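You operate a simulated robot arm through the tools that you are given. There is no shell and no other tool. Be economical: measure what you need, move in short steps, check, and stop when the job is done.

Carry out the task below with a simulated robot arm. There is one attempt and no reset: what you move stays moved.

TASK
Switch the water sharer power switch off.

It is judged by the outcome, as a careful person would: the job done as asked, and still so three seconds after it is handed in. It fails if anything else is knocked over, pushed out of place, dropped, spilled or broken.

THE ROBOT
A 6-joint arm with a two-finger parallel gripper, fixed in place. Base frame: the origin is at the foot of the arm, x ahead of it, y to its left, z up. Lengths are in m, angles in degrees, forces in N, time in s.
Its first joint turns from -66.0 to 66.0 degrees. Payload 2.7 kg.
Tool frame: the origin (TCP) lies between the finger pads and is the grasp point; the fingertips stand 0.023 m ahead of it; z points along the fingers, y is the line along which they close. The gripper opens to 0.094 m. The fingers are 0.038 m wide and 0.01 m thick; the gripper's body (0.054 by 0.096 m) begins 0.039 m behind the TCP.
Orientation is told as [roll, pitch, yaw] about the base's x, y, z axes, in that order, counted from this pose: with the fingers straight down and closing along the base's y, the tool's x points along the base's -x, its y along +y and its z along -z.

THE INTERFACE
- The arm moves only by the tool move_arm. Its argument "motion" is a list of rows, each an object of numbers (a shift or turn left out is 0, a gripper value left out holds the last): "dx", "dy", "dz": the shift along the tool's x, y, z in m; "rx", "ry", "rz": the turn, a rotation vector about the tool's x, y, z in degrees; "hand": the opening in per cent of the stroke, from 0 (shut) to 100 (fully open). In form: [{"dx": .., "dy": .., "dz": .., "rx": .., "ry": .., "rz": .., "hand": ..}, ...]. A call has 1 to 8 rows; each row is the pose to reach, as a shift and turn from the pose commanded when the call began, along the tool's axes at that moment. A row lasts 0.2 s, in which the tool goes at most 0.05 m and 8.6 degrees; a call with a longer step from one row to the next is refused whole, and so is a gripper value outside its range. A pose out of reach is approached as far as the arm can. The call stops where the force on the tool passes 40 N (or 10 N more than at its start, if that is more) or the arm is blocked; 0.2 s more then pass. The fingers move at their own pace (about 0.045 m/s each) and stop on an object; they squeeze with about 31 N. The grip force told is the motor's: it shows also when the fingers shut on nothing. Time passes only in rows, and 0.2 s behind the last, so rows that repeat a pose let the fingers close. It gives the time, the measured TCP pose, the force on the tool (base axes), the opening and the grip force at its end, in the units of the frame above (readings bear some noise).
- Cameras (640 x 400 px; columns grow to the right, rows downward): "scene" is fixed at [0.0673, -0.4215, 1.4162]; the picture's right is [0.86, -0.51, 0.00], its down [-0.23, -0.40, -0.89] and it looks along [0.45, 0.76, -0.46] (base axes); focal length 313 px, centre (320, 200). "wrist" rides on the gripper at [-0.039, 0, -0.044] in the tool frame; the picture's right is [0.00, -1.00, 0.00], its down [0.97, 0.00, -0.24] and it looks along [0.24, 0.00, 0.97] (tool axes); focal length 218 px, centre (320, 200).
- get_image(camera): a new picture of that camera. No time passes.
- point_at(camera, pixels): for up to 12 pixels [column, row] of the newest picture of that camera ("zoom" is the newest enlarged one), the place [x, y, z] in the base frame of the surface seen there, good to about 0.003 m. No time passes.
- inspect(camera, box): a new picture of the part [left, top, right, bottom] of that camera's present view, enlarged. No time passes.
- hand_in(): hands the job in; it is judged then, once.

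Work in short steps. Measure before you move; look again where a grasp or a placing could have gone wrong, and mend it. You have 60 turns and 26 pictures in all, the two below and enlarged ones among them. Open the gripper and draw the arm clear of the work before you hand the job in, unless the task says otherwise; then end with one line.

The tools are called after "Request:" as name(argument=value, ...) on one line, values as JSON. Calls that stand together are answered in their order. move_arm: Moves the arm, as the interface text tells. Its arguments: {"type":"object","properties":{"motion":{"type":"array","items":{"type":"object","properties":{"dx":{"type":"number"},"dy":{"type":"number"},"dz":{"type":"number"},"rx":{"type":"number"},"ry":{"type":"number"},"rz":{"type":"number"},"hand":{"type":"number"}}}}},"required":["motion"]} The other tools are called the same way: get_image (camera) takes a picture; point_at (camera, pixels) gives the place of the surface under pixels of a picture; inspect (camera, box) takes an enlarged picture of a part of a camera's view; hand_in () hands the job in.

At the start:

```text
time: 0.0
tcp_pos: [0.3775, 0.2455, 1.1247]
orientation: [-0.1, 0.0, 0.0]
ft_force: [0.5, -0.8, 0.6]
opening: 0.0939
gripper_force: 0.1
```

scene: 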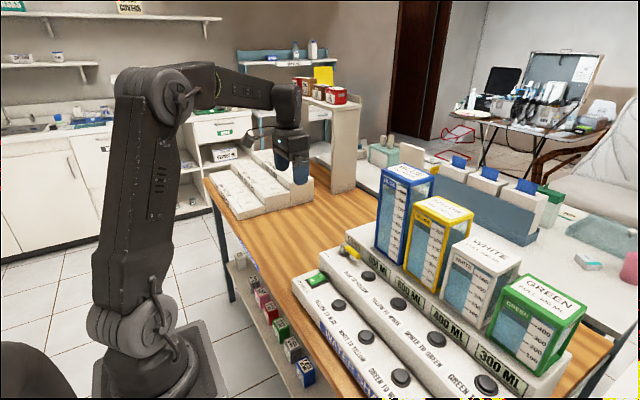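
wrist: 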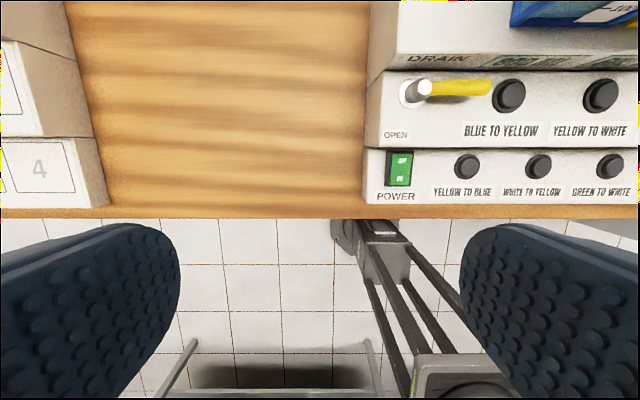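

The wrist view shows the green POWER rocker at about (399,168). I'll enlarge it to see its state and measure it.

Request:
inspect(camera="wrist", box=[360, 130, 440, 210])

Request:
inspect(camera="scene", box=[280, 230, 380, 330])

Request:
point_at(camera="wrist", pixels=[[400, 156], [399, 162], [399, 168], [399, 174], [398, 182], [380, 170], [420, 170], [398, 192], [467, 167], [423, 88], [399, 145]])

```text
5.00 times, centred on (400, 170) of wrist
```

zoom: 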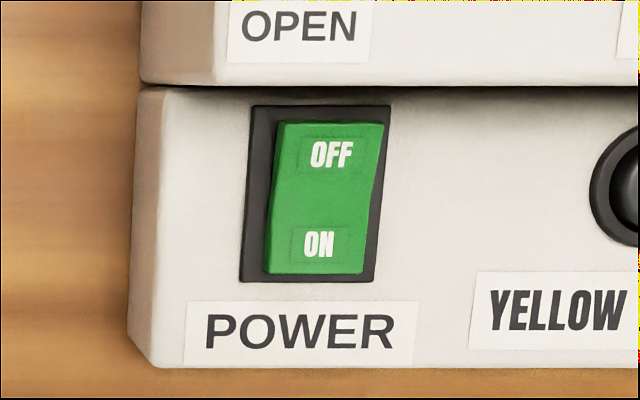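

```text
4.00 times, centred on (330, 280) of scene
```

zoom: 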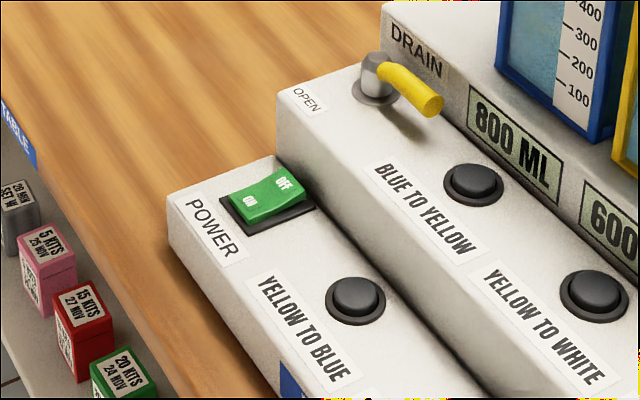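

```text
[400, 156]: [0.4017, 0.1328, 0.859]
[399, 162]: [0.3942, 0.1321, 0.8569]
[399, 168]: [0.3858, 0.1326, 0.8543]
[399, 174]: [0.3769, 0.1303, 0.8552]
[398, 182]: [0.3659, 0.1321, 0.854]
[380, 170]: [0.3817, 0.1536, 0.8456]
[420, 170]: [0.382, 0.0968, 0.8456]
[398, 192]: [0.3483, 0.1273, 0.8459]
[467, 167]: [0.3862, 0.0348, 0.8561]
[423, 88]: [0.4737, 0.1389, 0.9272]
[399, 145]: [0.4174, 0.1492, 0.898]
```

The OFF end (far, +x) stands up, so the switch is ON and I need to press the OFF end. The step behind it is close, so I'll measure that gap.

Request:
point_at(camera="zoom", pixels=[[278, 172], [288, 182], [298, 193], [312, 205], [325, 212], [330, 190], [340, 160], [270, 195], [250, 205], [245, 222], [372, 58], [425, 105]])

```text
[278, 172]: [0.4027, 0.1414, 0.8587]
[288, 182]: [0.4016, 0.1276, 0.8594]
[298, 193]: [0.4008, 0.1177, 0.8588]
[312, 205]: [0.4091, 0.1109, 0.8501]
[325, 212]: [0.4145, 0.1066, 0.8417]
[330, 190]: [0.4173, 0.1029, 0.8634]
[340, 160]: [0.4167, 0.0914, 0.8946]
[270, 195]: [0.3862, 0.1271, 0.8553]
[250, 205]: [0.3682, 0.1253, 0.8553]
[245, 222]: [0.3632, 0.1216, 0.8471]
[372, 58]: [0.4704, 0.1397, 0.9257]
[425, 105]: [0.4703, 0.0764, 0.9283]
```

The wall is at x≈0.4165 and the OFF end at x≈0.402, y≈0.130. I'll shut the gripper and turn it 90° so the thin side (about 0.02) lies along x, moving above the switch as it turns.

Request:
move_arm(motion=[{"rz": 8, "hand": 0}, {"rz": 16, "hand": 0}, {"rz": 24, "hand": 0}, {"rz": 32, "hand": 0}, {"rz": 40, "hand": 0}, {"rz": 48, "hand": 0}, {"rz": 56, "hand": 0}, {"rz": 64, "hand": 0}])

Request:
move_arm(motion=[{"rz": 8}, {"rz": 16}, {"rz": 24}, {"rz": 26}])

```text
time: 1.8
tcp_pos: [0.3794, 0.2461, 1.1256]
orientation: [0.0, 0.0, -64.2]
ft_force: [0.8, 0.7, 0.6]
opening: 0.0001
gripper_force: 30.8
```

```text
time: 2.8
tcp_pos: [0.377, 0.2453, 1.1245]
orientation: [0.0, 0.0, -90.2]
ft_force: [0.6, 0.3, 0.6]
opening: 0.0
gripper_force: 31.2
```

The turn worked; tool x is now base +y and tool y is base +x. I'll move over the OFF end and come down to TCP z≈0.92.

Request:
move_arm(motion=[{"dx": -0.04, "dy": 0.008}, {"dx": -0.08, "dy": 0.016}, {"dx": -0.1155, "dy": 0.0225}, {"dx": -0.1155, "dy": 0.0225, "dz": 0.05}, {"dx": -0.1155, "dy": 0.0225, "dz": 0.1}, {"dx": -0.1155, "dy": 0.0225, "dz": 0.15}, {"dx": -0.1155, "dy": 0.0225, "dz": 0.19}, {"dx": -0.1155, "dy": 0.0225, "dz": 0.205}])

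Request:
inspect(camera="scene", box=[270, 190, 400, 320])

Request:
get_image(camera="wrist")

```text
time: 4.6
tcp_pos: [0.4011, 0.13, 0.9187]
orientation: [0.0, 0.1, -90.0]
ft_force: [-0.6, 0.6, 0.7]
opening: 0.0
gripper_force: 31.7
```

```text
3.08 times, centred on (335, 255) of scene
```

zoom: 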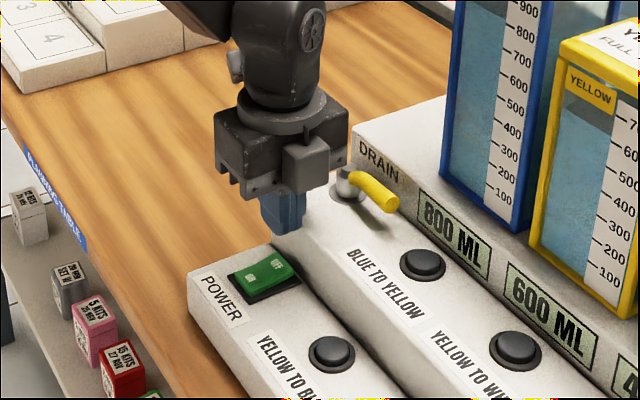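

```text
20 pictures are left
```

wrist: 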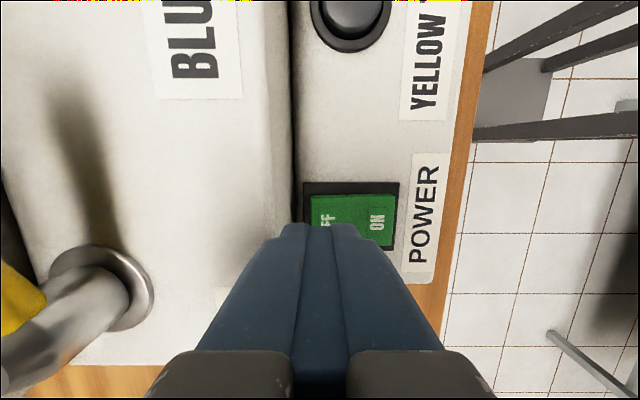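

The tips are centred over the OFF end. Before going down, I'll check how far the drain tap and its ring reach toward the gripper body (which spans to x≈0.449).

Request:
point_at(camera="wrist", pixels=[[150, 290], [122, 280], [125, 300], [100, 310], [90, 290], [315, 215], [310, 220], [340, 205], [385, 230], [288, 180]])

```text
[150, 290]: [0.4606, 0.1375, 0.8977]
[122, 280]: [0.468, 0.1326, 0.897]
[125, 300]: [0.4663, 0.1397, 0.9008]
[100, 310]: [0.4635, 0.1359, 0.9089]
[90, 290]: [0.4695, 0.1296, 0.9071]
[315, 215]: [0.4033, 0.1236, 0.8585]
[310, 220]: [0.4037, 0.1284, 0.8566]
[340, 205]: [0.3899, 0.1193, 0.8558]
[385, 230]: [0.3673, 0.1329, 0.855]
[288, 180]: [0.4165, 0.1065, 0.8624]
```

The tap stays beyond x≈0.460, leaving about 1 cm to the body. I'll press down in small steps.

Request:
move_arm(motion=[{"dz": 0.015}, {"dz": 0.028}, {"dz": 0.034}, {"dz": 0.038}, {"dz": 0.041}, {"dz": 0.043}, {"dz": 0.045}, {"dz": 0.047}])

Request:
inspect(camera="wrist", box=[260, 140, 420, 280])

```text
time: 6.2
tcp_pos: [0.3999, 0.1308, 0.879]
orientation: [0.2, 0.0, -89.9]
ft_force: [-5.6, -1.0, 9.1]
opening: 0.0002
gripper_force: 31.2
stopped in row 7: the force on the tool passed its limit (the readings are from after the stop); the commanded pose is now the measured one
```

```text
2.86 times, centred on (340, 210) of wrist
```

zoom: 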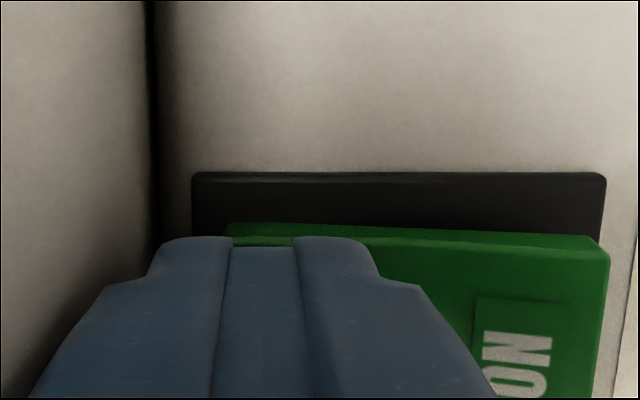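

The ON end now looks higher. I'll lift off and check the state.

Request:
move_arm(motion=[{"dz": -0.02}, {"dz": -0.06}, {"dz": -0.1}, {"dz": -0.14}, {"dz": -0.18}])

Request:
inspect(camera="scene", box=[280, 230, 380, 330])

Request:
point_at(camera="zoom", pixels=[[288, 182], [278, 185], [260, 198], [250, 205], [240, 205], [235, 200]])

```text
time: 7.4
tcp_pos: [0.4004, 0.1298, 1.0577]
orientation: [0.2, 0.0, -89.8]
ft_force: [-1.0, 0.0, 1.0]
opening: 0.0002
gripper_force: 30.9
```

```text
4.00 times, centred on (330, 280) of scene
```

zoom: 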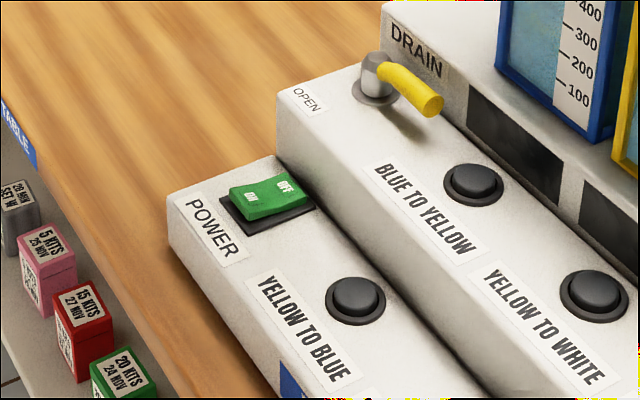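

```text
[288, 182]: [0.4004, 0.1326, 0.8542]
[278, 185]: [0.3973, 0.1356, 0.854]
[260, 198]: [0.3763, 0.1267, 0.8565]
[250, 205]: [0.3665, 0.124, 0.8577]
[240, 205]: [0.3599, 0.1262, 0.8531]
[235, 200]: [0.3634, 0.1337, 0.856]
```

The rocker has flipped: the OFF end is down (0.854) and the ON end is up (0.858). The ML displays have gone dark, and nothing else has moved. I'll open the gripper and draw back before handing in.

Request:
move_arm(motion=[{"dz": -0.04, "hand": 100}, {"dz": -0.06, "dx": 0.04, "hand": 100}, {"dz": -0.06, "dx": 0.08, "hand": 100}, {"dz": -0.06, "dx": 0.11, "hand": 100}, {"dz": -0.06, "dx": 0.11, "hand": 100}, {"dz": -0.06, "dx": 0.11, "hand": 100}])

Request:
get_image(camera="scene")

```text
time: 8.8
tcp_pos: [0.4021, 0.2403, 1.1186]
orientation: [0.1, 0.1, -90.1]
ft_force: [0.8, -0.3, 0.1]
opening: 0.094
gripper_force: 0.1
```

```text
17 pictures are left
```

scene: 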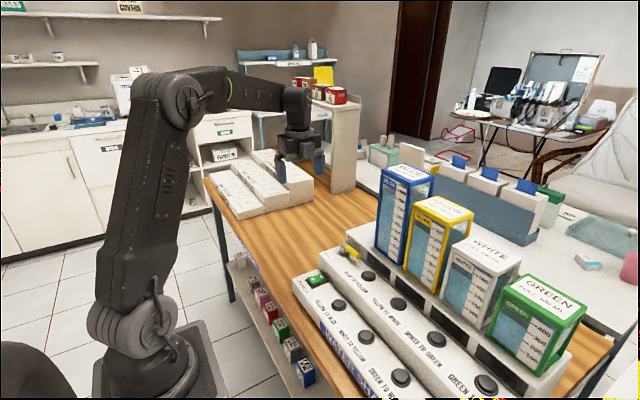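

The arm is clear, the displays are dark and everything else is in place, so I'm handing in.

Request:
hand_in()

```text
The job is handed in.
```

The water sharer power switch is off: its OFF end is pressed down, the displays are dark, and nothing else was disturbed.
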